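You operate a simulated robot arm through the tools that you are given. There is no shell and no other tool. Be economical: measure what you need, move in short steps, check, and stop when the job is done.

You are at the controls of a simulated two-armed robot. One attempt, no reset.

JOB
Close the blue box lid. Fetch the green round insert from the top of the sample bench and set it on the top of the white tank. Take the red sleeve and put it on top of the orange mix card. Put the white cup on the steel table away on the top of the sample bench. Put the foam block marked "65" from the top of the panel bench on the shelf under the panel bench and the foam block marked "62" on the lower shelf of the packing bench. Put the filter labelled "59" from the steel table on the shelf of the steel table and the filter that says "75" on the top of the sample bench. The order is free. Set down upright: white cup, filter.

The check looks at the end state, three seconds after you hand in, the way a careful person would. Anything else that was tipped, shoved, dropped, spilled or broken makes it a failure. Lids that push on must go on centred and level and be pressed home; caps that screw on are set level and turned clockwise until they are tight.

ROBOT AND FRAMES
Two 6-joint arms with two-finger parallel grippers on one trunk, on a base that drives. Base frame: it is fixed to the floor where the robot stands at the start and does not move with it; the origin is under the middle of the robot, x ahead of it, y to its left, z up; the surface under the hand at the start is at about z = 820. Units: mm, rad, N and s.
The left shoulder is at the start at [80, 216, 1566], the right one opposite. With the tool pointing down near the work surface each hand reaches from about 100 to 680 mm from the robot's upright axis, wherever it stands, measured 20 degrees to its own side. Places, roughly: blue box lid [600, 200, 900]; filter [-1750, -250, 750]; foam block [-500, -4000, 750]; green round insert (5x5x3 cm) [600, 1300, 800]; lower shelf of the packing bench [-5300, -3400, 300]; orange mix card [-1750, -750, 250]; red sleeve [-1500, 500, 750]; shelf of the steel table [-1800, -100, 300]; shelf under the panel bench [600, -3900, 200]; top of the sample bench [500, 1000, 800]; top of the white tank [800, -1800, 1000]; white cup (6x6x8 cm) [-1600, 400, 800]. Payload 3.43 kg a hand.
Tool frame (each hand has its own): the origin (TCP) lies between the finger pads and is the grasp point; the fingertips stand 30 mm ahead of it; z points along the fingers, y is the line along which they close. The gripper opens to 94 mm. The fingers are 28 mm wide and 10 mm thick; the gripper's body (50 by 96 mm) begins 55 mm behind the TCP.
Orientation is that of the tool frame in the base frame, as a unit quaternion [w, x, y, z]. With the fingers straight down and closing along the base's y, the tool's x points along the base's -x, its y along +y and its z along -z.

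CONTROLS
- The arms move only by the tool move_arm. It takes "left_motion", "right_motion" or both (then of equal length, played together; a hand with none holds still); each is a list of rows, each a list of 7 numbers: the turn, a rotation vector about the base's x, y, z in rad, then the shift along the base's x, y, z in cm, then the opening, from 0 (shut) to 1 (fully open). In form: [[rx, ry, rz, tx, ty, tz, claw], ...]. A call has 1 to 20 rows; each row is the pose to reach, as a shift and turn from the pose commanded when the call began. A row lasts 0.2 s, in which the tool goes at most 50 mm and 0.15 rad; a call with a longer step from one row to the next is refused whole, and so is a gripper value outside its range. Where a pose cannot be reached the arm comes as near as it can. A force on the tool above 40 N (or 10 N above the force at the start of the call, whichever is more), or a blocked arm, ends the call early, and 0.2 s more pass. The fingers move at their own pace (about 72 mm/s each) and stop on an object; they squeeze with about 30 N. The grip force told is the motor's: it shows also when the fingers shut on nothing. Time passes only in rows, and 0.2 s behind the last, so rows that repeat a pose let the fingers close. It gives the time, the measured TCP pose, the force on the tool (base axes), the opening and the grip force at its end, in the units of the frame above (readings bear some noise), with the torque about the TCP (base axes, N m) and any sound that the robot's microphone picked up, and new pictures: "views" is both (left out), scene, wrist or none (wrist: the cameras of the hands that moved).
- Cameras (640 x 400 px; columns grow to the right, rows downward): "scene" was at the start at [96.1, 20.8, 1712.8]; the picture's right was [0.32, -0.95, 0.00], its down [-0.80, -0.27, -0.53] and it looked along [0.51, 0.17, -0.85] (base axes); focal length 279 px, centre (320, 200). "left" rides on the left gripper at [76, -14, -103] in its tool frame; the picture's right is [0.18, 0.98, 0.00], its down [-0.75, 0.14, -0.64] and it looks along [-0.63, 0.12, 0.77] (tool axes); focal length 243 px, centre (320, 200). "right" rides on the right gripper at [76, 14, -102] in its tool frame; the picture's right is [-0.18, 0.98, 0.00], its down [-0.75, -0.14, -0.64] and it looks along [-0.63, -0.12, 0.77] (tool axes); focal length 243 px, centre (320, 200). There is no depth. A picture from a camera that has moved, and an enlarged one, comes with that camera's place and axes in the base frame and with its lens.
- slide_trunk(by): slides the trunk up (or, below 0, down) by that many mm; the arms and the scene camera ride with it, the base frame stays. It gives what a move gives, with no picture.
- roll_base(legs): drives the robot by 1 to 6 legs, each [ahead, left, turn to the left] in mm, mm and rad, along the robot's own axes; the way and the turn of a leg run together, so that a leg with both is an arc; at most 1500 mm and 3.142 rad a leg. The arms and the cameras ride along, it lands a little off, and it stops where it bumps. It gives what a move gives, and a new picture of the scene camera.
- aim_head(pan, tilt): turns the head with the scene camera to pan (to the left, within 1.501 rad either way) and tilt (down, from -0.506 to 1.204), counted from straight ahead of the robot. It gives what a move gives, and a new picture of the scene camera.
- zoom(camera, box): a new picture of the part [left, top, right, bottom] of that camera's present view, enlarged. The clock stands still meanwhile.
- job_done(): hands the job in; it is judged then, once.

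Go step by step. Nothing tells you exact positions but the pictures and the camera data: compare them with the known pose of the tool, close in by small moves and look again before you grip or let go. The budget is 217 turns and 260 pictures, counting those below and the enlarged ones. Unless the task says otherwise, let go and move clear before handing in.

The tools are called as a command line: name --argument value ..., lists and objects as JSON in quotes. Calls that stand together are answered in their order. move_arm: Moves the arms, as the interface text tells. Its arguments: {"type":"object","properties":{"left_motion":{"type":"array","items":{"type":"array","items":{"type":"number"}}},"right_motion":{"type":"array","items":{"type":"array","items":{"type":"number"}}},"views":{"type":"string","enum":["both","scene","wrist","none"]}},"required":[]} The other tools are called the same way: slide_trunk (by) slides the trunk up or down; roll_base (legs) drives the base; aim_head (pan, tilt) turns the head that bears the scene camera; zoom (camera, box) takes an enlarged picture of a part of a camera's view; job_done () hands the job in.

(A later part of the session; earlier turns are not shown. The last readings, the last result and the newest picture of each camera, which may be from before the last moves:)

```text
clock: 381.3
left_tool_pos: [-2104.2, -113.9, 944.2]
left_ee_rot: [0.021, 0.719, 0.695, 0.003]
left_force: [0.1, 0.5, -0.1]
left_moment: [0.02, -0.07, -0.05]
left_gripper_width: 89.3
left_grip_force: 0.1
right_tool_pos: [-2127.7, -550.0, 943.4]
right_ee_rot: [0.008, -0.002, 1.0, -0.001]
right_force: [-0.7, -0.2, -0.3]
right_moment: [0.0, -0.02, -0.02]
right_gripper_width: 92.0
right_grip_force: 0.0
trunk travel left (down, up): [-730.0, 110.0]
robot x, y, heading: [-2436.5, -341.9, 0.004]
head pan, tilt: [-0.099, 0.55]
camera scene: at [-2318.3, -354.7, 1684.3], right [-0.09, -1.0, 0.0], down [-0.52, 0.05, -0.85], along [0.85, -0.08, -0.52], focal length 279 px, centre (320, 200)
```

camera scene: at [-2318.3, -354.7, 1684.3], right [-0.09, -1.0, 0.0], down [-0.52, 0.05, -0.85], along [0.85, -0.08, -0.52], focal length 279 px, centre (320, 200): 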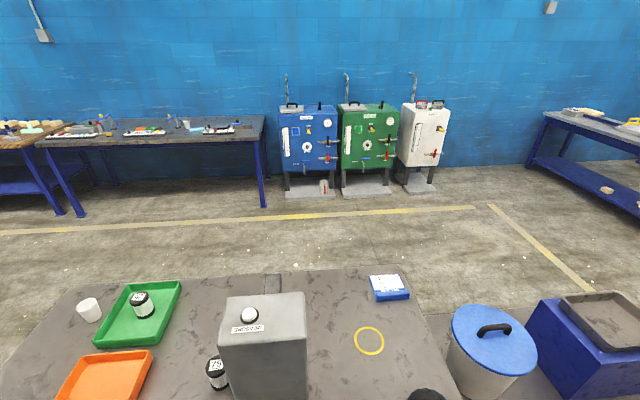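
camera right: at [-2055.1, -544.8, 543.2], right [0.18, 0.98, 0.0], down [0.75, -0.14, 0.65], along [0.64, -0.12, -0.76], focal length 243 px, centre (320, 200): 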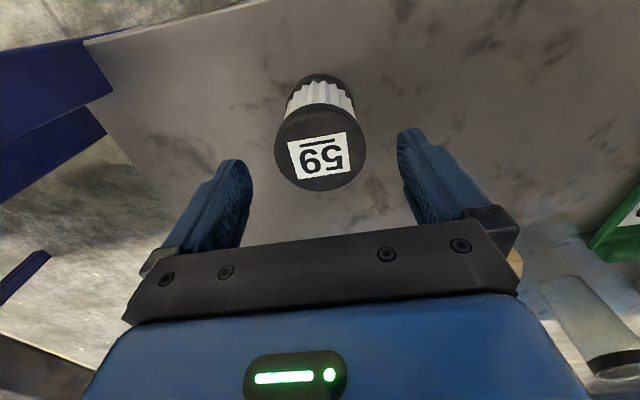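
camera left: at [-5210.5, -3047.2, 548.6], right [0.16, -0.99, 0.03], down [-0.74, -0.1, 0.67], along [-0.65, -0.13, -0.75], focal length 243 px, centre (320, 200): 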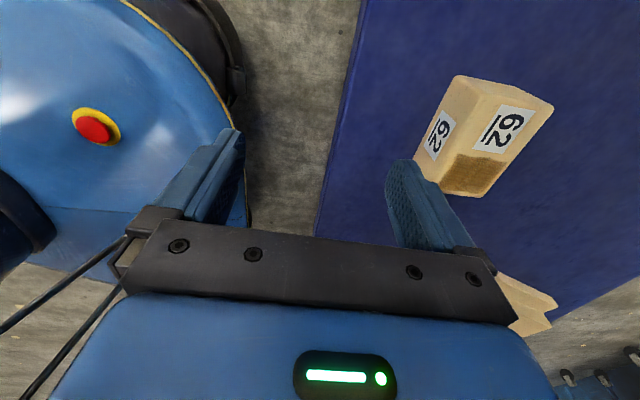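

The tall instrument is close to filter 75; I look down for its exact footprint before reaching.

aim_head --pan 0.3 --tilt 0.9

```text
clock: 382.2
left_tool_pos: [-2101.6, -114.4, 943.2]
left_ee_rot: [0.021, 0.719, 0.695, 0.002]
left_force: [-0.2, -0.1, 0.1]
left_moment: [0.0, -0.02, 0.0]
left_gripper_width: 89.1
left_grip_force: 0.0
right_tool_pos: [-2124.4, -549.2, 942.7]
right_ee_rot: [0.005, -0.002, 1.0, 0.0]
right_force: [0.1, 0.9, -0.6]
right_moment: [-0.03, 0.03, 0.03]
right_gripper_width: 92.3
right_grip_force: 0.0
trunk travel left (down, up): [-730.0, 110.0]
robot x, y, heading: [-2433.9, -346.5, 0.004]
head pan, tilt: [0.3, 0.901]
camera scene: at [-2329.4, -323.1, 1654.5], right [0.3, -0.95, 0.0], down [-0.75, -0.23, -0.62], along [0.59, 0.19, -0.78], focal length 279 px, centre (320, 200)
```

scene: 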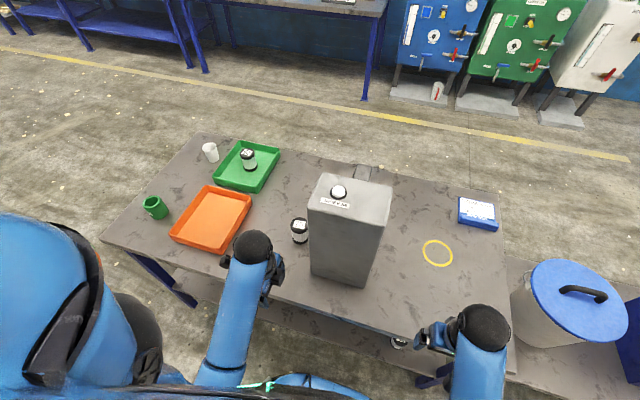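

Instrument face is at y≈−175; filter 75 at (−1868,−104). I shift the base left 150 so the arm approaches clear of it, then reach over (also levelling the hand).

roll_base --legs '[[0, 150, 0]]'

move_arm --left_motion '[[0.027, 0.032, 0, 4, 0, 0, 1], [0.027, 0.032, 0, 8, 0, 0, 1], [0.027, 0.032, 0, 12, -3, 0, 1], [0.027, 0.032, 0, 16, -6, 0, 1], [0.027, 0.032, 0, 20, -9, 0, 1], [0.027, 0.032, 0, 23, -11, 0, 1], [0.027, 0.032, 0, 23, -12, 0, 1]]' --views "wrist"

```text
clock: 383.5
left_tool_pos: [-2101.1, 29.0, 944.5]
left_ee_rot: [0.019, 0.72, 0.694, 0.003]
left_force: [0.0, -0.4, -0.7]
left_moment: [0.04, -0.02, -0.01]
left_gripper_width: 89.4
left_grip_force: 0.1
right_tool_pos: [-2126.3, -406.4, 942.2]
right_ee_rot: [0.006, 0.0, 1.0, 0.0]
right_force: [0.0, 0.4, 0.4]
right_moment: [0.04, 0.04, -0.02]
right_gripper_width: 92.2
right_grip_force: 0.0
trunk travel left (down, up): [-730.0, 110.0]
robot x, y, heading: [-2433.6, -196.1, 0.005]
head pan, tilt: [0.3, 0.901]
camera scene: at [-2331.4, -181.2, 1654.6], right [0.3, -0.95, 0.0], down [-0.75, -0.23, -0.62], along [0.59, 0.19, -0.78], focal length 279 px, centre (320, 200)
```

scene: 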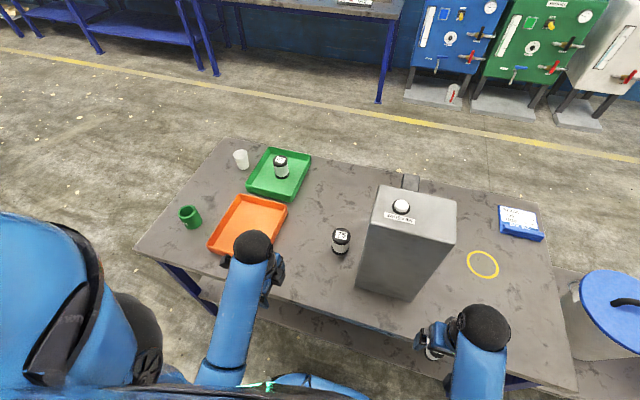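

```text
clock: 385.1
left_tool_pos: [-1873.1, -92.5, 943.6]
left_ee_rot: [0.0, 0.72, 0.694, 0.0]
left_force: [0.0, -0.5, -0.1]
left_moment: [0.01, 0.0, -0.02]
left_gripper_width: 93.9
left_grip_force: 0.1
left hand out of reach, approached as far as the arm can: row 1, 2, 3
right_tool_pos: [-2126.6, -404.0, 942.7]
right_ee_rot: [0.005, -0.001, 1.0, -0.001]
right_force: [1.5, -0.6, -1.0]
right_moment: [-0.01, -0.01, 0.02]
right_gripper_width: 92.1
right_grip_force: 0.0
trunk travel left (down, up): [-730.0, 110.0]
robot x, y, heading: [-2437.5, -197.7, 0.004]
head pan, tilt: [0.3, 0.901]
camera left: at [-1884.4, -15.7, 1046.1], right [0.99, 0.15, 0.0], down [0.11, -0.76, 0.64], along [0.09, -0.63, -0.77], focal length 243 px, centre (320, 200)
```

left: 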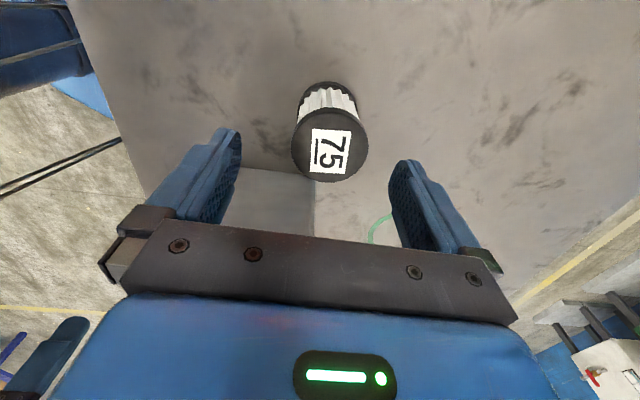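

Filter 75's top at (−1864,−102). Align, descend, grip, lift.

move_arm --left_motion '[[0, 0, 0, 0.9, -0.9, -3, 1], [0, 0, 0, 0.9, -0.9, -6, 1], [0, 0, 0, 0.9, -0.9, -8.5, 1], [0, 0, 0, 0.9, -0.9, -8.5, 1]]' --views "wrist"

```text
clock: 386.1
left_tool_pos: [-1863.5, -100.2, 858.6]
left_ee_rot: [0.0, 0.72, 0.694, 0.0]
left_force: [-0.2, -0.5, -0.6]
left_moment: [0.0, 0.01, 0.02]
left_gripper_width: 94.2
left_grip_force: 0.0
right_tool_pos: [-2126.7, -403.8, 942.1]
right_ee_rot: [0.006, 0.0, 1.0, 0.0]
right_force: [-0.4, 0.6, -0.2]
right_moment: [-0.05, -0.04, -0.01]
right_gripper_width: 91.9
right_grip_force: 0.0
trunk travel left (down, up): [-730.0, 110.0]
robot x, y, heading: [-2430.8, -195.7, 0.004]
head pan, tilt: [0.3, 0.901]
camera left: at [-1873.9, -22.6, 961.3], right [0.99, 0.15, 0.0], down [0.11, -0.76, 0.64], along [0.09, -0.63, -0.77], focal length 243 px, centre (320, 200)
```

left: 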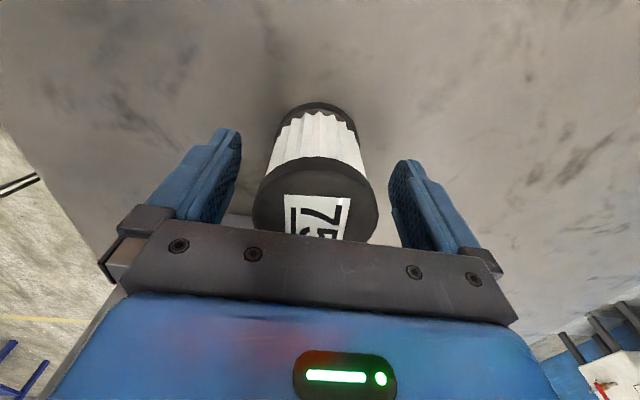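

move_arm --left_motion '[[0, 0, 0, 0, 0, -1.5, 1], [0, 0, 0, 0, 0, -1.5, 0.7], [0, 0, 0, 0, 0, -1.5, 0.45], [0, 0, 0, 0, 0, -1.5, 0.45], [0, 0, 0, 0, 0, -1.5, 0.45], [0, 0, 0, 0, 0, 2, 0.45], [0, 0, 0, 0, 0, 6, 0.45], [0, 0, 0, 0, 3, 8.5, 0.45], [0, 0, 0, -4, 5, 8.5, 0.45], [0, 0, 0, -8, 7, 8.5, 0.45], [0, 0, 0, -12, 9, 8.5, 0.45], [0, 0, 0, -16, 11, 8.5, 0.45], [0, 0, 0, -20, 12, 8.5, 0.45], [0, 0, 0, -23, 12, 8.5, 0.45]]' --views "both"

```text
clock: 389.1
left_tool_pos: [-2096.7, 21.7, 934.7]
left_ee_rot: [0.0, 0.72, 0.694, 0.003]
left_force: [0.3, 0.1, -0.5]
left_moment: [0.03, -0.03, -0.01]
left_gripper_width: 62.9
left_grip_force: 30.1
left hand out of reach, approached as far as the arm can: row 11, 12, 13, 14
right_tool_pos: [-2126.8, -404.3, 943.0]
right_ee_rot: [0.006, 0.0, 1.0, 0.0]
right_force: [0.4, 0.0, -0.5]
right_moment: [-0.03, 0.01, 0.01]
right_gripper_width: 92.2
right_grip_force: 0.1
trunk travel left (down, up): [-730.0, 110.0]
robot x, y, heading: [-2436.8, -199.0, 0.006]
head pan, tilt: [0.3, 0.901]
camera scene: at [-2333.0, -177.7, 1654.6], right [0.3, -0.95, 0.0], down [-0.75, -0.23, -0.62], along [0.59, 0.19, -0.78], focal length 279 px, centre (320, 200)
camera left: at [-2107.2, 98.6, 1036.7], right [0.99, 0.15, 0.0], down [0.11, -0.76, 0.64], along [0.1, -0.63, -0.77], focal length 243 px, centre (320, 200)
```

scene: 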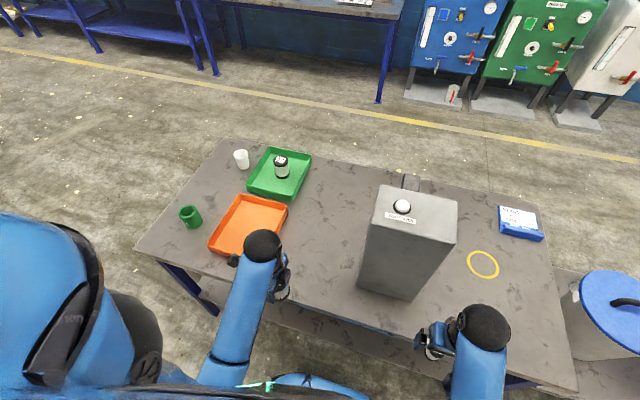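
left: 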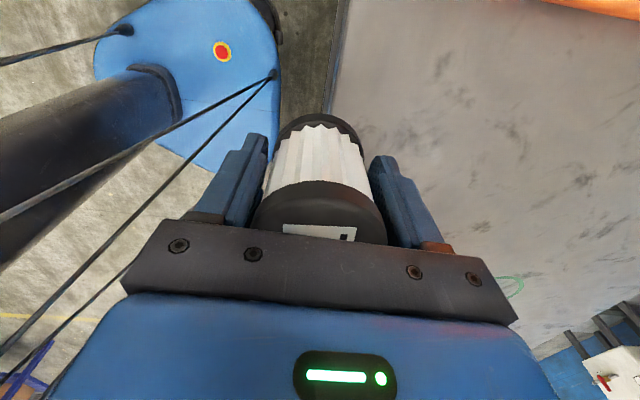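

Filter 75 held. Raise a bit and drive around the north end to the front side for the cup.

slide_trunk --by 60

roll_base --legs '[[-220, 0, 0], [0, 1400, 0], [1500, 0, 0], [150, 0, 0], [0, 0, 3.1]]'

aim_head --pan 0.2 --tilt 0.75

```text
clock: 390.1
left_tool_pos: [-2094.3, 21.9, 992.7]
left_ee_rot: [0.001, 0.72, 0.694, -0.001]
left_force: [-0.9, 0.2, -1.4]
left_moment: [-0.01, 0.0, 0.02]
left_gripper_width: 62.3
left_grip_force: 30.0
right_tool_pos: [-2124.8, -404.2, 1001.9]
right_ee_rot: [0.007, -0.001, 1.0, -0.001]
right_force: [-0.4, -0.2, -0.5]
right_moment: [0.03, -0.02, 0.01]
right_gripper_width: 92.3
right_grip_force: 0.0
trunk travel left (down, up): [-790.0, 50.0]
robot x, y, heading: [-2431.9, -200.1, 0.002]
head pan, tilt: [0.3, 0.901]
```

```text
clock: 413.7
left_tool_pos: [-1382.9, 987.3, 994.2]
left_ee_rot: [-0.001, -0.698, 0.716, 0.001]
left_force: [0.4, 0.0, -1.3]
left_moment: [-0.01, -0.01, -0.01]
left_gripper_width: 61.8
left_grip_force: 29.4
right_tool_pos: [-1357.5, 1414.1, 1002.6]
right_ee_rot: [-0.001, 1.0, 0.007, -0.006]
right_force: [1.3, 0.4, -0.5]
right_moment: [-0.02, 0.01, 0.02]
right_gripper_width: 92.2
right_grip_force: 0.1
trunk travel left (down, up): [-790.0, 50.0]
robot x, y, heading: [-1048.9, 1210.5, -3.127]
head pan, tilt: [0.3, 0.901]
camera scene: at [-1148.8, 1187.7, 1714.5], right [-0.31, 0.95, 0.0], down [0.75, 0.24, -0.62], along [-0.59, -0.19, -0.78], focal length 279 px, centre (320, 200)
```

scene: 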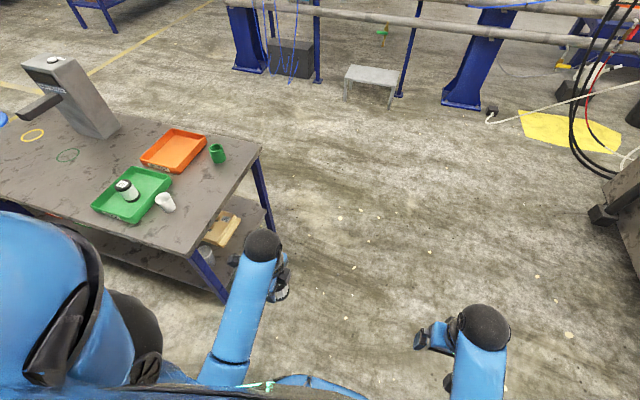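

```text
clock: 414.4
left_tool_pos: [-1383.6, 987.6, 993.9]
left_ee_rot: [-0.001, -0.697, 0.717, 0.0]
left_force: [0.2, 0.3, -1.5]
left_moment: [0.03, 0.01, 0.02]
left_gripper_width: 62.0
left_grip_force: 29.9
right_tool_pos: [-1357.7, 1414.5, 1003.2]
right_ee_rot: [0.0, 1.0, 0.006, -0.005]
right_force: [0.9, 0.1, 0.2]
right_moment: [-0.02, 0.01, -0.02]
right_gripper_width: 92.2
right_grip_force: 0.1
trunk travel left (down, up): [-790.0, 50.0]
robot x, y, heading: [-1047.2, 1213.9, -3.126]
head pan, tilt: [0.201, 0.75]
camera scene: at [-1157.8, 1193.3, 1726.4], right [-0.21, 0.98, 0.0], down [0.67, 0.15, -0.73], along [-0.71, -0.16, -0.68], focal length 279 px, centre (320, 200)
```

scene: 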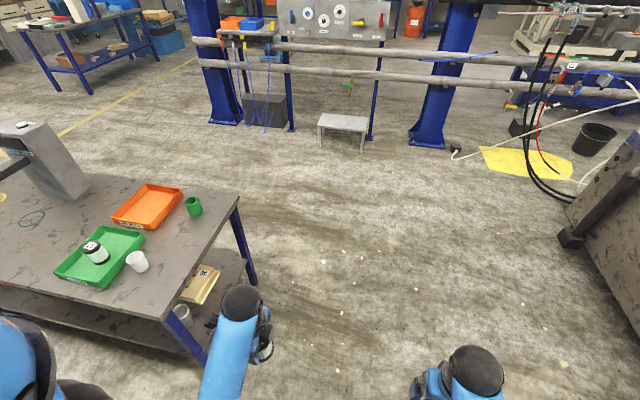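

Strafe along the front so the right hand lines up with the cup.

roll_base --legs '[[0, 1015, -0.015]]'

aim_head --pan -0.2 --tilt 0.85

```text
clock: 419.6
left_tool_pos: [-1384.8, -21.3, 994.0]
left_ee_rot: [-0.001, -0.689, 0.724, 0.0]
left_force: [0.3, 1.0, -1.4]
left_moment: [0.0, 0.02, 0.01]
left_gripper_width: 61.5
left_grip_force: 30.1
right_tool_pos: [-1349.4, 405.7, 1002.6]
right_ee_rot: [0.0, 1.0, -0.005, -0.006]
right_force: [0.4, -0.5, 0.6]
right_moment: [-0.03, -0.01, -0.02]
right_gripper_width: 92.4
right_grip_force: 0.1
trunk travel left (down, up): [-790.0, 50.0]
robot x, y, heading: [-1045.2, 198.6, 3.133]
head pan, tilt: [0.201, 0.75]
camera scene: at [-1155.4, 180.1, 1726.4], right [-0.19, 0.98, 0.0], down [0.67, 0.13, -0.73], along [-0.72, -0.14, -0.68], focal length 279 px, centre (320, 200)
```

scene: 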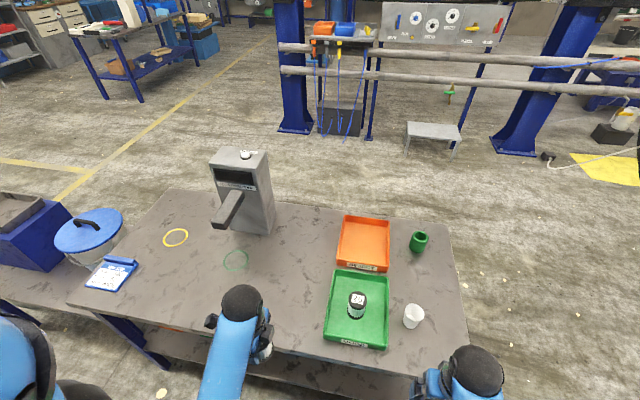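

```text
clock: 420.5
left_tool_pos: [-1385.7, -21.9, 994.2]
left_ee_rot: [-0.001, -0.689, 0.725, 0.001]
left_force: [-0.1, -0.3, -1.0]
left_moment: [0.01, 0.0, -0.01]
left_gripper_width: 61.8
left_grip_force: 29.8
right_tool_pos: [-1349.2, 404.3, 1001.7]
right_ee_rot: [-0.001, 1.0, -0.006, -0.005]
right_force: [0.2, -0.2, -0.4]
right_moment: [0.02, 0.0, 0.0]
right_gripper_width: 91.9
right_grip_force: 0.0
trunk travel left (down, up): [-790.0, 50.0]
robot x, y, heading: [-1045.6, 196.1, 3.133]
head pan, tilt: [-0.201, 0.85]
camera scene: at [-1150.6, 210.2, 1718.4], right [0.21, 0.98, 0.0], down [0.73, -0.16, -0.66], along [-0.65, 0.14, -0.75], focal length 279 px, centre (320, 200)
```

scene: 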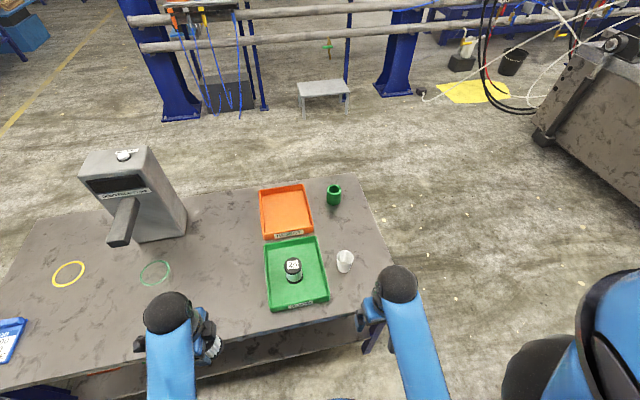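

Cup at about (−1608,397). Lower the trunk 80, nudge ahead, and extend the right hand.

slide_trunk --by -70

roll_base --legs '[[50, 0, 0.008]]'

move_arm --right_motion '[[0, 0, 0, -4, 0, 1, 1], [0, 0, 0, -8, -0.3, 1, 1], [0, 0, 0, -12, -0.5, 1, 1], [0, 0, 0, -16, -0.7, 1, 1], [0, 0, 0, -19, -0.7, 1, 1], [0, 0, 0, -19, -0.7, 1, 1]]' --views "wrist"

```text
clock: 421.6
left_tool_pos: [-1385.4, -21.4, 924.0]
left_ee_rot: [0.0, -0.69, 0.724, 0.001]
left_force: [-1.0, 0.0, -1.2]
left_moment: [-0.01, -0.03, -0.01]
left_gripper_width: 61.7
left_grip_force: 29.5
right_tool_pos: [-1349.5, 404.2, 932.4]
right_ee_rot: [-0.002, 1.0, -0.006, -0.006]
right_force: [0.1, 0.5, 1.2]
right_moment: [-0.03, 0.01, 0.0]
right_gripper_width: 92.1
right_grip_force: 0.0
trunk travel left (down, up): [-720.0, 120.0]
robot x, y, heading: [-1042.7, 192.8, 3.132]
head pan, tilt: [-0.201, 0.85]
```

```text
clock: 422.5
left_tool_pos: [-1428.3, -24.3, 925.8]
left_ee_rot: [-0.003, -0.693, 0.721, 0.002]
left_force: [0.5, 0.0, 0.2]
left_moment: [-0.02, 0.08, 0.01]
left_gripper_width: 61.6
left_grip_force: 30.1
right_tool_pos: [-1394.7, 401.8, 934.0]
right_ee_rot: [-0.001, 1.0, -0.002, -0.01]
right_force: [-0.1, -0.4, 0.6]
right_moment: [0.01, 0.05, 0.03]
right_gripper_width: 92.2
right_grip_force: 0.1
trunk travel left (down, up): [-720.0, 120.0]
robot x, y, heading: [-1091.6, 196.4, 3.14]
head pan, tilt: [-0.201, 0.85]
camera scene: at [-1188.2, 210.2, 1649.4], right [0.2, 0.98, 0.0], down [0.73, -0.15, -0.67], along [-0.65, 0.13, -0.75], focal length 279 px, centre (320, 200)
```

scene: 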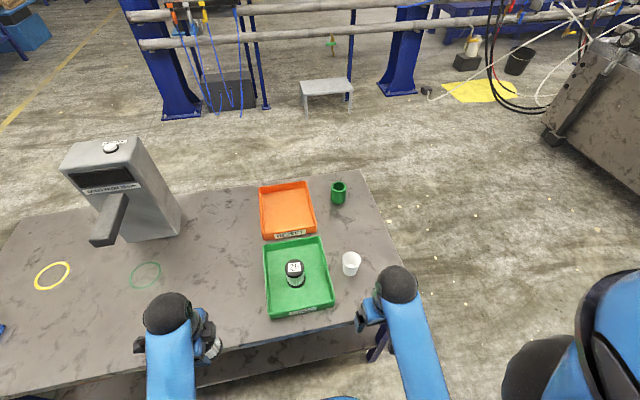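

```text
clock: 423.9
left_tool_pos: [-1432.6, -24.6, 923.4]
left_ee_rot: [0.0, -0.693, 0.721, 0.001]
left_force: [0.7, -0.1, -1.6]
left_moment: [0.02, 0.01, -0.02]
left_gripper_width: 61.6
left_grip_force: 30.0
right_tool_pos: [-1589.0, 397.7, 942.9]
right_ee_rot: [-0.001, 1.0, -0.002, -0.006]
right_force: [0.5, 0.9, -0.2]
right_moment: [-0.02, 0.03, -0.03]
right_gripper_width: 94.0
right_grip_force: 0.1
right hand out of reach, approached as far as the arm can: row 1, 2, 3, 4
trunk travel left (down, up): [-720.0, 120.0]
robot x, y, heading: [-1095.1, 192.6, 3.139]
head pan, tilt: [-0.201, 0.85]
camera right: at [-1512.6, 382.2, 1043.4], right [-0.19, -0.98, 0.0], down [-0.75, 0.14, 0.65], along [-0.64, 0.12, -0.76], focal length 243 px, centre (320, 200)
```

right: 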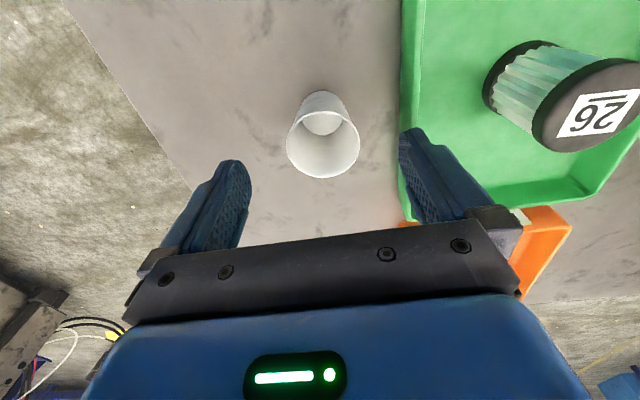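

Cup centre ≈(−1595,396). I narrow the opening slightly (tray nearby) and descend.

move_arm --right_motion '[[0, 0, 0, -0.6, -0.1, -2, 0.85], [0, 0, 0, -0.6, -0.1, -5, 0.82], [0, 0, 0, -0.6, -0.1, -7, 0.82], [0, 0, 0, -0.6, -0.1, -7, 0.82]]' --views "wrist"

```text
clock: 424.9
left_tool_pos: [-1432.7, -24.1, 923.4]
left_ee_rot: [0.0, -0.693, 0.721, 0.0]
left_force: [-0.8, 0.3, -1.3]
left_moment: [-0.02, -0.01, 0.01]
left_gripper_width: 61.6
left_grip_force: 29.2
right_tool_pos: [-1596.7, 396.0, 872.6]
right_ee_rot: [-0.001, 1.0, -0.001, -0.006]
right_force: [-0.5, 0.0, 0.7]
right_moment: [0.01, 0.0, -0.01]
right_gripper_width: 77.2
right_grip_force: 0.0
trunk travel left (down, up): [-720.0, 120.0]
robot x, y, heading: [-1097.9, 200.3, 3.138]
head pan, tilt: [-0.201, 0.85]
camera right: at [-1519.9, 382.2, 973.9], right [-0.19, -0.98, 0.0], down [-0.75, 0.14, 0.65], along [-0.64, 0.12, -0.76], focal length 243 px, centre (320, 200)
```

right: 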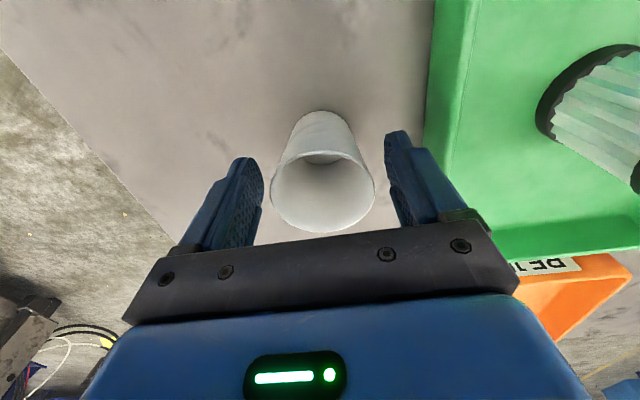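

Good. Descend 27 mm, close, lift.

move_arm --right_motion '[[0, 0, 0, -0.4, 0, -1.5, 0.82], [0, 0, 0, -0.4, 0, -2.7, 0.82], [0, 0, 0, -0.4, 0, -2.7, 0.6], [0, 0, 0, -0.4, 0, -2.7, 0.5], [0, 0, 0, -0.4, 0, -2.7, 0.45], [0, 0, 0, -0.4, 0, -2.7, 0.45]]' --views "wrist"

```text
clock: 426.3
left_tool_pos: [-1433.5, -24.8, 923.8]
left_ee_rot: [-0.001, -0.693, 0.721, 0.001]
left_force: [0.7, 0.1, -1.9]
left_moment: [-0.02, -0.01, 0.02]
left_gripper_width: 61.5
left_grip_force: 30.1
right_tool_pos: [-1598.6, 395.6, 844.4]
right_ee_rot: [-0.001, 1.0, -0.001, -0.006]
right_force: [0.5, -0.2, 0.6]
right_moment: [0.01, -0.02, 0.01]
right_gripper_width: 58.1
right_grip_force: 30.3
trunk travel left (down, up): [-720.0, 120.0]
robot x, y, heading: [-1092.1, 195.9, 3.14]
head pan, tilt: [-0.201, 0.85]
camera right: at [-1522.3, 382.2, 945.9], right [-0.19, -0.98, 0.0], down [-0.75, 0.14, 0.65], along [-0.64, 0.12, -0.76], focal length 243 px, centre (320, 200)
```

right: 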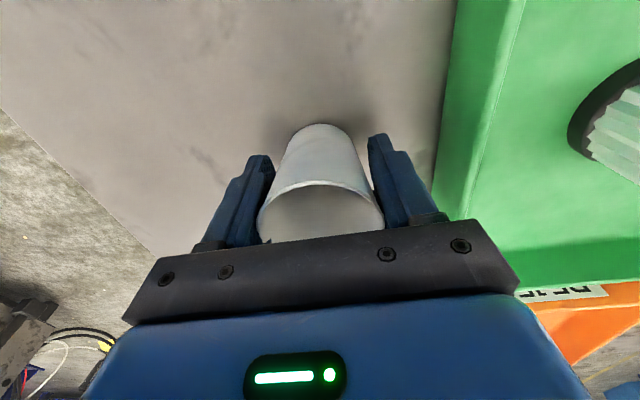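

Gripped. Lift and retract.

move_arm --right_motion '[[0, 0, 0, 0, 0, 2, 0.45], [0, 0, 0, 0, 0, 5, 0.45], [0, 0, 0, 0, 0, 8, 0.45], [0, 0, 0, 4, 0.3, 9, 0.45], [0, 0, 0, 8, 0.5, 9, 0.45], [0, 0, 0, 12, 0.7, 9, 0.45], [0, 0, 0, 16, 0.7, 9, 0.45], [0, 0, 0, 20, 0.7, 9, 0.45]]' --views "both"

```text
clock: 428.1
left_tool_pos: [-1430.9, -24.0, 925.3]
left_ee_rot: [-0.001, -0.692, 0.722, 0.002]
left_force: [0.4, 0.5, -2.1]
left_moment: [-0.01, 0.01, 0.01]
left_gripper_width: 61.6
left_grip_force: 29.7
right_tool_pos: [-1398.0, 402.5, 933.9]
right_ee_rot: [0.0, 1.0, -0.001, -0.009]
right_force: [0.5, 0.0, 0.0]
right_moment: [0.0, -0.01, -0.01]
right_gripper_width: 58.1
right_grip_force: 30.1
right hand out of reach, approached as far as the arm can: row 5, 6, 7
trunk travel left (down, up): [-720.0, 120.0]
robot x, y, heading: [-1091.4, 198.0, 3.138]
head pan, tilt: [-0.201, 0.85]
camera scene: at [-1197.8, 210.1, 1648.6], right [0.2, 0.98, 0.0], down [0.73, -0.15, -0.66], along [-0.65, 0.13, -0.75], focal length 279 px, centre (320, 200)
camera right: at [-1319.7, 389.0, 1035.8], right [-0.19, -0.98, 0.0], down [-0.74, 0.14, 0.65], along [-0.64, 0.12, -0.76], focal length 243 px, centre (320, 200)
```

scene: 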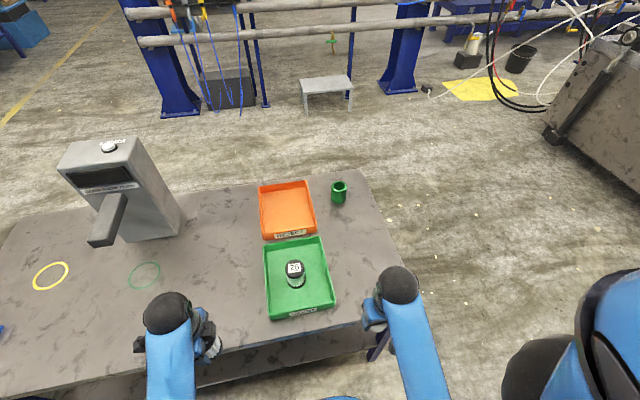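
right: 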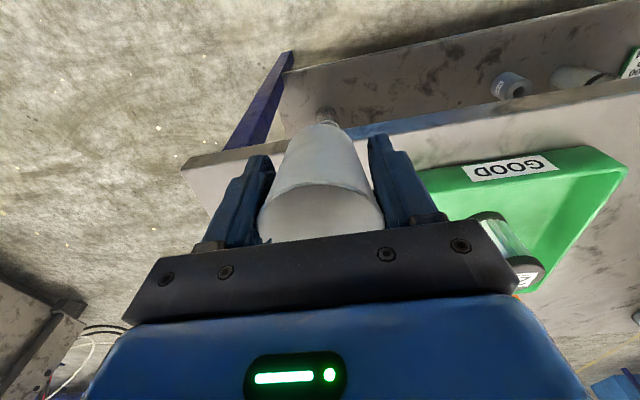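

Both items held. Back off, turn around, raise, and go to the sample bench (free front area near x≈430, y≈600–800).

roll_base --legs '[[-320, 0, 0], [0, 0, -3.14]]'

slide_trunk --by 90

roll_base --legs '[[500, 480, 0]]'

aim_head --pan 0.0 --tilt 0.7

```text
clock: 437.6
left_tool_pos: [-426.6, 415.5, 923.2]
left_ee_rot: [0.001, 0.721, 0.693, 0.0]
left_force: [0.0, 0.0, -1.2]
left_moment: [0.0, 0.02, -0.01]
left_gripper_width: 59.8
left_grip_force: 29.8
right_tool_pos: [-460.3, -11.7, 933.5]
right_ee_rot: [0.007, 0.001, 1.0, -0.001]
right_force: [-0.5, -1.6, -0.5]
right_moment: [0.0, -0.03, -0.01]
right_gripper_width: 57.8
right_grip_force: 29.8
trunk travel left (down, up): [-720.0, 120.0]
robot x, y, heading: [-766.9, 198.6, 0.003]
head pan, tilt: [-0.201, 0.85]
camera scene: at [-659.5, 178.5, 1648.4], right [-0.2, -0.98, 0.0], down [-0.74, 0.15, -0.66], along [0.65, -0.13, -0.75], focal length 279 px, centre (320, 200)
```

scene: 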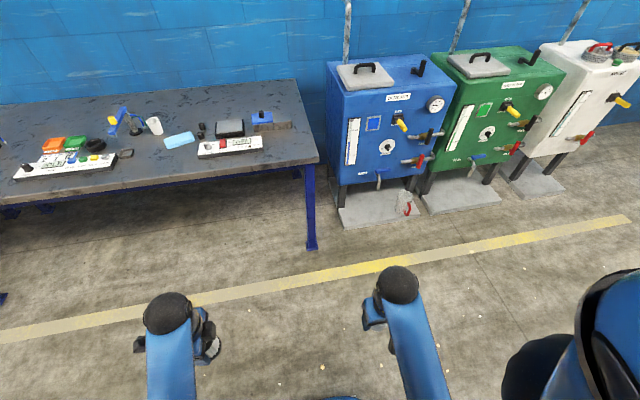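

```text
clock: 438.9
left_tool_pos: [-427.3, 414.7, 1013.9]
left_ee_rot: [0.0, 0.721, 0.693, 0.0]
left_force: [0.3, -0.3, -1.5]
left_moment: [0.01, 0.03, 0.01]
left_gripper_width: 59.7
left_grip_force: 30.4
right_tool_pos: [-460.7, -12.6, 1024.6]
right_ee_rot: [0.006, 0.001, 1.0, -0.001]
right_force: [-0.3, 0.1, -0.8]
right_moment: [0.02, -0.03, 0.01]
right_gripper_width: 57.4
right_grip_force: 30.2
trunk travel left (down, up): [-810.0, 30.0]
robot x, y, heading: [-769.8, 196.1, 0.001]
head pan, tilt: [-0.201, 0.85]
```

```text
clock: 442.6
left_tool_pos: [78.2, 877.4, 1014.3]
left_ee_rot: [-0.001, 0.724, 0.689, 0.002]
left_force: [-0.9, 0.2, -0.4]
left_moment: [0.02, 0.01, 0.02]
left_gripper_width: 59.6
left_grip_force: 29.7
right_tool_pos: [39.8, 451.8, 1024.2]
right_ee_rot: [0.008, 0.006, 1.0, 0.0]
right_force: [-0.5, 0.8, -0.3]
right_moment: [-0.01, 0.0, -0.02]
right_gripper_width: 57.8
right_grip_force: 30.3
trunk travel left (down, up): [-810.0, 30.0]
robot x, y, heading: [-257.4, 662.7, -0.008]
head pan, tilt: [-0.201, 0.85]
camera scene: at [-157.1, 643.4, 1738.5], right [-0.21, -0.98, 0.0], down [-0.73, 0.16, -0.66], along [0.65, -0.14, -0.75], focal length 279 px, centre (320, 200)
```

scene: 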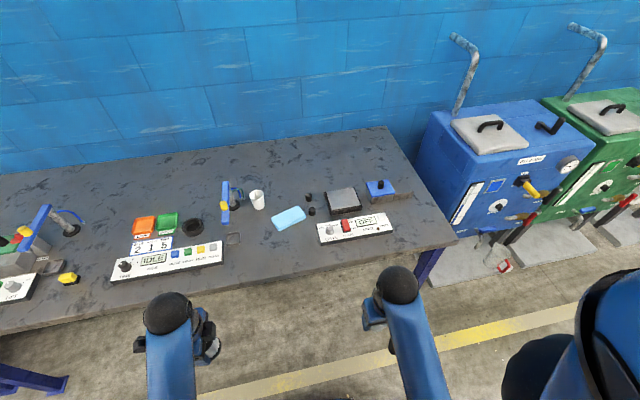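

```text
clock: 443.4
left_tool_pos: [78.4, 879.6, 1013.2]
left_ee_rot: [0.0, 0.725, 0.689, 0.001]
left_force: [0.8, 0.1, -1.2]
left_moment: [0.0, 0.02, -0.02]
left_gripper_width: 59.5
left_grip_force: 29.9
right_tool_pos: [40.1, 452.6, 1024.5]
right_ee_rot: [0.007, 0.006, 1.0, -0.001]
right_force: [-0.3, -1.1, -0.4]
right_moment: [0.03, 0.01, 0.01]
right_gripper_width: 57.6
right_grip_force: 30.0
trunk travel left (down, up): [-810.0, 30.0]
robot x, y, heading: [-259.7, 660.9, -0.007]
head pan, tilt: [0.0, 0.7]
camera scene: at [-147.4, 660.0, 1750.7], right [-0.01, -1.0, 0.0], down [-0.64, 0.01, -0.76], along [0.76, -0.01, -0.64], focal length 279 px, centre (320, 200)
```

scene: 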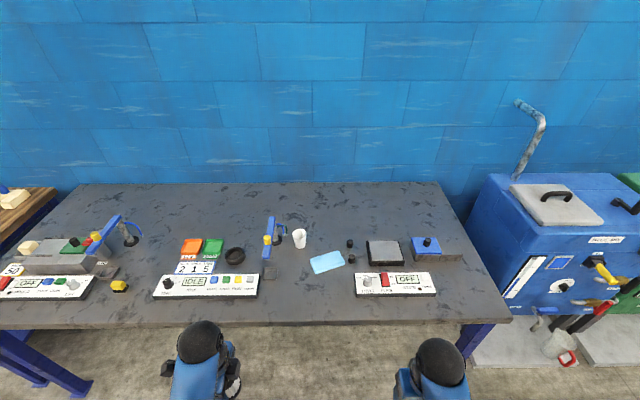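

Free stretch y≈540–870 at x≈330–480. The filter's grip width changed a little; I check both wrist views.

zoom --camera "left" --box '[160, 60, 480, 300]'

zoom --camera "right" --box '[160, 60, 480, 300]'

```text
1.67 times, centred on (320, 180) of left
camera zoom: at [69.3, 955.5, 1116.1], right [0.99, 0.13, 0.0], down [0.1, -0.76, 0.64], along [0.09, -0.64, -0.77], focal length 404 px, centre (320, 233)
```

zoom: 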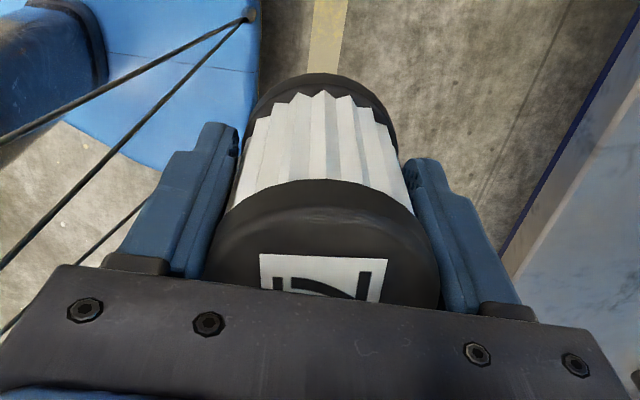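

```text
1.67 times, centred on (320, 180) of right
camera zoom: at [-37.2, 468.4, 1125.2], right [0.2, 0.98, 0.0], down [0.74, -0.15, 0.65], along [0.64, -0.13, -0.76], focal length 404 px, centre (320, 233)
```

zoom: 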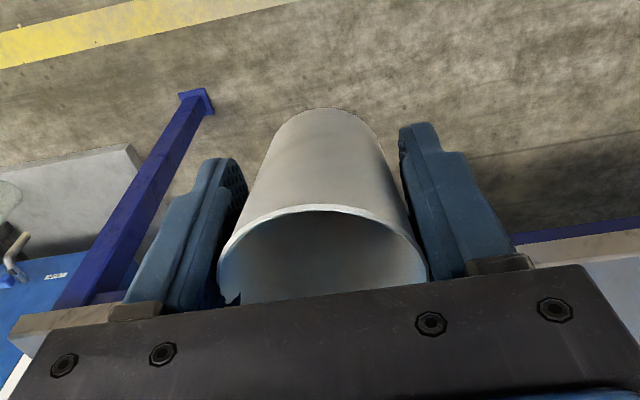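

Both fine. Move in to place the filter first.

roll_base --legs '[[200, -100, 0.007]]'

move_arm --left_motion '[[0, 0, 0, 4, 0, -1, 0.45], [0, 0, 0, 8, 0, -2, 0.45], [0, 0, 0, 12, 0, -4, 0.45], [0, 0, 0, 14, 0, -6, 0.45], [0, 0, 0, 14, 0, -6, 0.45]]'

```text
clock: 445.1
left_tool_pos: [268.2, 779.8, 1014.9]
left_ee_rot: [0.002, 0.721, 0.693, 0.001]
left_force: [-0.8, 0.8, -1.3]
left_moment: [-0.01, 0.0, 0.01]
left_gripper_width: 59.5
left_grip_force: 29.9
right_tool_pos: [233.2, 351.5, 1025.1]
right_ee_rot: [0.009, 0.002, 1.0, -0.001]
right_force: [-0.7, 0.3, -0.2]
right_moment: [-0.01, -0.04, 0.05]
right_gripper_width: 57.2
right_grip_force: 29.8
trunk travel left (down, up): [-810.0, 30.0]
robot x, y, heading: [-65.3, 553.6, -0.001]
head pan, tilt: [0.0, 0.7]
camera scene: at [41.0, 559.6, 1751.1], right [0.0, -1.0, 0.0], down [-0.64, 0.0, -0.77], along [0.77, 0.0, -0.64], focal length 279 px, centre (320, 200)
```

scene: 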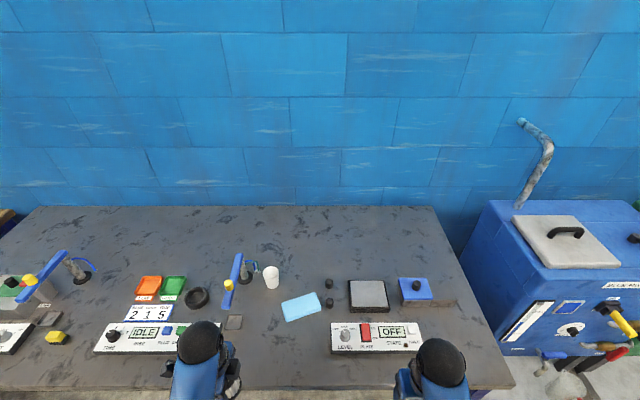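

```text
clock: 446.3
left_tool_pos: [412.3, 779.5, 953.3]
left_ee_rot: [0.001, 0.722, 0.692, 0.0]
left_force: [1.1, 0.2, -1.3]
left_moment: [-0.04, -0.03, 0.01]
left_gripper_width: 59.3
left_grip_force: 30.1
right_tool_pos: [235.0, 351.1, 1023.7]
right_ee_rot: [0.007, 0.002, 1.0, 0.0]
right_force: [0.5, -0.5, 0.1]
right_moment: [0.01, 0.0, -0.01]
right_gripper_width: 57.3
right_grip_force: 29.9
trunk travel left (down, up): [-810.0, 30.0]
robot x, y, heading: [-69.6, 557.6, -0.0]
head pan, tilt: [0.0, 0.7]
camera scene: at [45.7, 556.9, 1750.8], right [0.0, -1.0, 0.0], down [-0.64, 0.0, -0.77], along [0.77, 0.0, -0.64], focal length 279 px, centre (320, 200)
camera left: at [401.9, 855.3, 1055.3], right [0.99, 0.14, 0.0], down [0.11, -0.76, 0.64], along [0.09, -0.64, -0.77], focal length 243 px, centre (320, 200)
```

scene: 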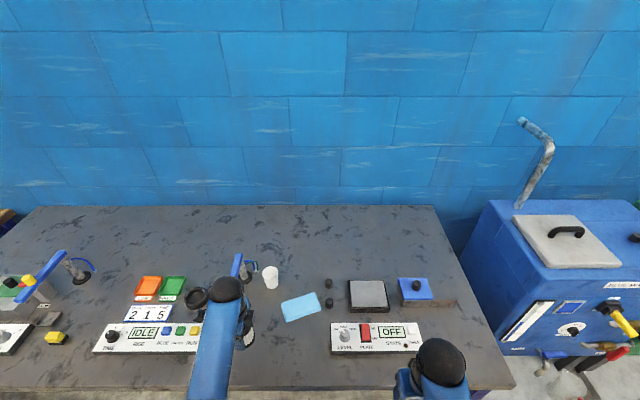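
left: 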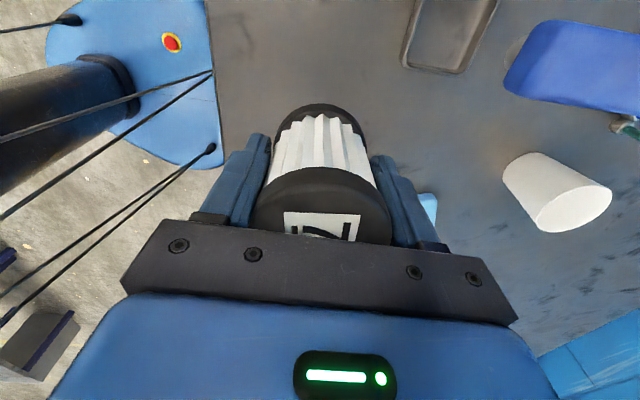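

Clear below. Lower slowly to contact.

move_arm --left_motion '[[0, 0, 0, 0, -1, -2.5, 0.45], [0, 0, 0, 0, -2, -5, 0.45], [0, 0, 0, 0, -2, -6, 0.45], [0, 0, 0, 0, -2, -6.5, 0.45], [0, 0, 0, 0, -2, -7, 0.45], [0, 0, 0, 0, -2, -7.4, 0.45], [0, 0, 0, 0, -2, -7.8, 0.45], [0, 0, 0, 0, -2, -8.2, 0.45], [0, 0, 0, 0, -2, -8.6, 0.45], [0, 0, 0, 0, -2, -9.0, 0.45], [0, 0, 0, 0, -2, -9.4, 0.45], [0, 0, 0, 0, -2, -9.8, 0.45]]' --views "wrist"

```text
clock: 448.9
left_tool_pos: [410.0, 757.2, 856.6]
left_ee_rot: [0.002, 0.722, 0.692, 0.003]
left_force: [0.4, 0.6, 25.4]
left_moment: [0.07, 0.48, -0.04]
left_gripper_width: 60.1
left_grip_force: 29.9
right_tool_pos: [234.1, 350.2, 1023.9]
right_ee_rot: [0.007, 0.001, 1.0, 0.0]
right_force: [0.2, 0.2, -0.1]
right_moment: [0.0, 0.02, 0.01]
right_gripper_width: 57.5
right_grip_force: 30.3
trunk travel left (down, up): [-810.0, 30.0]
robot x, y, heading: [-63.2, 557.4, -0.005]
head pan, tilt: [0.0, 0.7]
camera left: at [399.9, 833.3, 958.7], right [0.99, 0.14, 0.0], down [0.11, -0.76, 0.64], along [0.09, -0.63, -0.77], focal length 243 px, centre (320, 200)
```

left: 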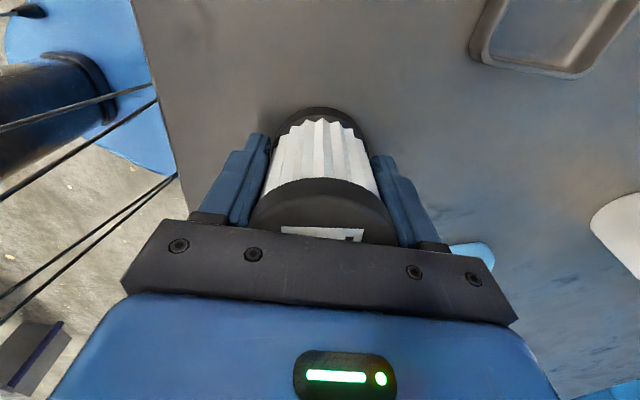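

Contact. Release and lift, checking the filter.

move_arm --left_motion '[[0, 0, 0, 0, 0, 0.15, 0.45], [0, 0, 0, 0, 0, 0.15, 0.65], [0, 0, 0, 0, 0, 0.15, 0.85], [0, 0, 0, 0, 0, 0.15, 0.98], [0, 0, 0, 0, 0, 3, 0.98], [0, 0, 0, 0, 0, 7, 0.98], [0, 0, 0, 0, 0, 10, 0.98]]' --views "wrist"

```text
clock: 450.5
left_tool_pos: [409.0, 757.4, 954.6]
left_ee_rot: [-0.001, 0.722, 0.692, 0.001]
left_force: [0.1, -0.2, -0.4]
left_moment: [0.01, 0.0, 0.01]
left_gripper_width: 92.0
left_grip_force: 0.1
right_tool_pos: [235.4, 349.6, 1023.9]
right_ee_rot: [0.007, 0.002, 1.0, 0.0]
right_force: [0.1, -0.1, -0.3]
right_moment: [0.03, 0.01, 0.03]
right_gripper_width: 57.2
right_grip_force: 30.3
trunk travel left (down, up): [-810.0, 30.0]
robot x, y, heading: [-72.2, 562.6, -0.002]
head pan, tilt: [0.0, 0.7]
camera left: at [398.0, 834.1, 1057.9], right [0.99, 0.14, 0.0], down [0.11, -0.76, 0.64], along [0.09, -0.63, -0.77], focal length 243 px, centre (320, 200)
```

left: 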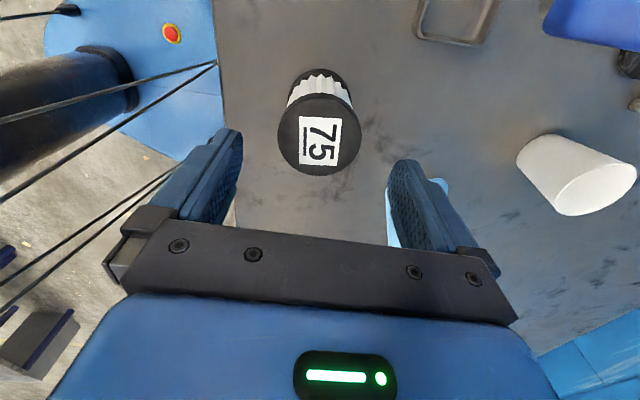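

Filter 75 stands upright. Retract the left hand, strafe left, then place the cup with the right hand.

move_arm --left_motion '[[0, 0, 0, -3, 0, 3, 0.98], [0, 0, 0, -7, 0, 5, 0.98], [0, 0, 0, -11, 0, 5, 0.98], [0, 0, 0, -14, 2, 5, 0.98]]' --views "none"

roll_base --legs '[[0, 260, 0]]'

move_arm --right_motion '[[0, 0, 0, 4, 0, 0, 0.45], [0, 0, 0, 8, 0, 0, 0.45], [0, 0, 0, 12, 0, -1, 0.45], [0, 0, 0, 16, 0, -3, 0.45], [0, 0, 0, 18, 0, -6, 0.45], [0, 0, 0, 18, 0, -6, 0.45]]'

```text
clock: 451.5
left_tool_pos: [266.7, 778.4, 1004.1]
left_ee_rot: [0.0, 0.722, 0.692, 0.001]
left_force: [0.3, -0.3, 0.1]
left_moment: [0.01, 0.01, 0.02]
left_gripper_width: 92.1
left_grip_force: 0.1
right_tool_pos: [234.5, 351.1, 1023.0]
right_ee_rot: [0.008, 0.002, 1.0, -0.001]
right_force: [-0.3, -0.3, 0.1]
right_moment: [-0.02, -0.02, -0.02]
right_gripper_width: 56.9
right_grip_force: 30.2
trunk travel left (down, up): [-810.0, 30.0]
robot x, y, heading: [-69.3, 560.2, -0.004]
head pan, tilt: [0.0, 0.7]
```

```text
clock: 453.4
left_tool_pos: [267.4, 1038.8, 1004.7]
left_ee_rot: [-0.002, 0.721, 0.693, 0.0]
left_force: [-0.9, -0.3, -0.8]
left_moment: [-0.01, 0.01, -0.01]
left_gripper_width: 92.3
left_grip_force: 0.1
right_tool_pos: [236.7, 611.1, 1023.4]
right_ee_rot: [0.007, 0.001, 1.0, 0.001]
right_force: [-0.1, -0.3, -0.1]
right_moment: [0.04, 0.01, -0.01]
right_gripper_width: 57.0
right_grip_force: 29.7
trunk travel left (down, up): [-810.0, 30.0]
robot x, y, heading: [-67.8, 819.6, 0.003]
head pan, tilt: [0.0, 0.7]
camera scene: at [46.8, 814.5, 1750.7], right [0.0, -1.0, 0.0], down [-0.64, 0.0, -0.76], along [0.76, 0.0, -0.64], focal length 279 px, centre (320, 200)
```

scene: 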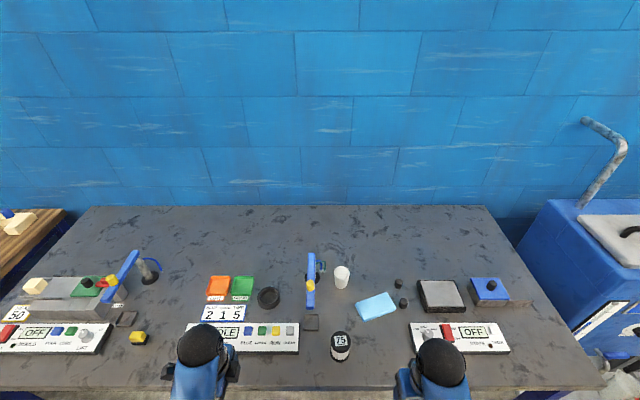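

```text
clock: 454.8
left_tool_pos: [266.9, 1041.8, 1004.9]
left_ee_rot: [0.0, 0.721, 0.693, 0.001]
left_force: [0.1, 0.2, -0.1]
left_moment: [0.02, 0.02, 0.0]
left_gripper_width: 92.5
left_grip_force: 0.0
right_tool_pos: [416.5, 617.5, 964.9]
right_ee_rot: [0.009, 0.001, 1.0, -0.001]
right_force: [-0.7, -0.2, 0.4]
right_moment: [0.02, 0.01, -0.03]
right_gripper_width: 57.0
right_grip_force: 29.7
right hand out of reach, approached as far as the arm can: row 1, 2
trunk travel left (down, up): [-810.0, 30.0]
robot x, y, heading: [-67.1, 819.5, -0.001]
head pan, tilt: [0.0, 0.7]
camera scene: at [46.0, 819.1, 1750.7], right [0.0, -1.0, 0.0], down [-0.64, 0.0, -0.77], along [0.77, 0.0, -0.64], focal length 279 px, centre (320, 200)
camera right: at [338.6, 631.7, 1066.6], right [0.19, 0.98, 0.0], down [0.74, -0.14, 0.65], along [0.64, -0.12, -0.76], focal length 243 px, centre (320, 200)
```

scene: 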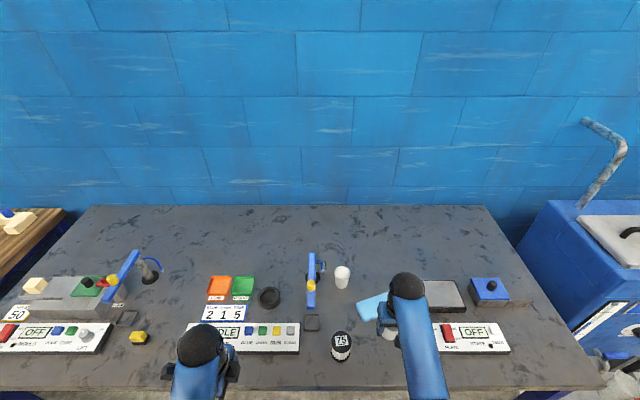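
right: 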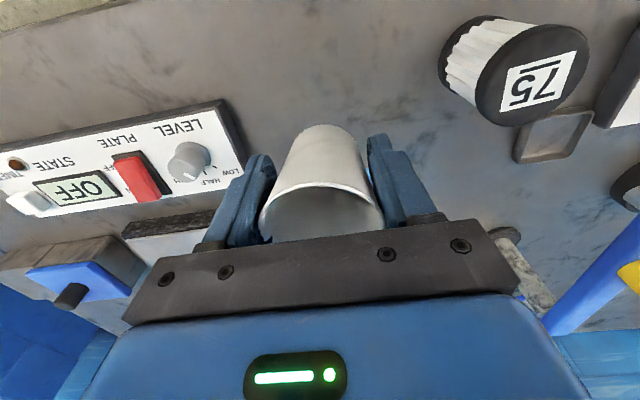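

Clear. Shift 15 mm toward +y and lower slowly to contact.

move_arm --right_motion '[[0, 0, 0, 0, 1, -3, 0.45], [0, 0, 0, 0, 1.5, -6, 0.45], [0, 0, 0, 0, 1.5, -8, 0.45], [0, 0, 0, 0, 1.5, -8.8, 0.45], [0, 0, 0, 0, 1.5, -9.2, 0.45], [0, 0, 0, 0, 1.5, -9.6, 0.45], [0, 0, 0, 0, 1.5, -10.0, 0.45], [0, 0, 0, 0, 1.5, -10.3, 0.45], [0, 0, 0, 0, 1.5, -10.6, 0.45], [0, 0, 0, 0, 1.5, -10.9, 0.45]]' --views "wrist"

```text
clock: 456.9
left_tool_pos: [267.6, 1043.7, 1003.7]
left_ee_rot: [0.001, 0.721, 0.693, 0.001]
left_force: [-1.2, 0.9, 0.5]
left_moment: [-0.01, -0.02, 0.01]
left_gripper_width: 92.2
left_grip_force: 0.0
right_tool_pos: [418.3, 629.6, 855.3]
right_ee_rot: [0.01, 0.0, 1.0, -0.001]
right_force: [4.1, 2.5, 17.8]
right_moment: [-0.18, -0.27, 0.09]
right_gripper_width: 57.4
right_grip_force: 30.4
trunk travel left (down, up): [-810.0, 30.0]
robot x, y, heading: [-67.9, 818.5, 0.005]
head pan, tilt: [0.0, 0.7]
camera right: at [339.0, 645.0, 956.4], right [0.18, 0.98, 0.0], down [0.74, -0.14, 0.66], along [0.65, -0.12, -0.75], focal length 243 px, centre (320, 200)
```

right: 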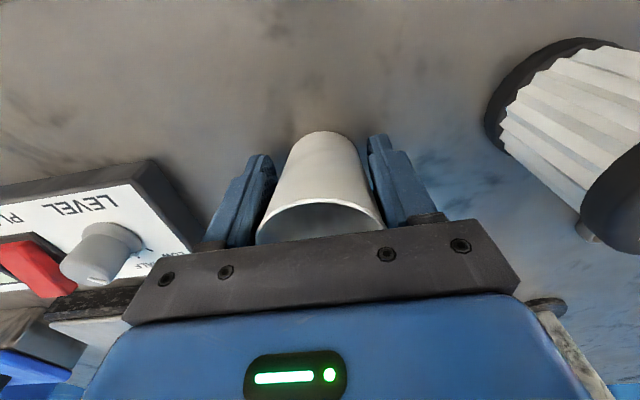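

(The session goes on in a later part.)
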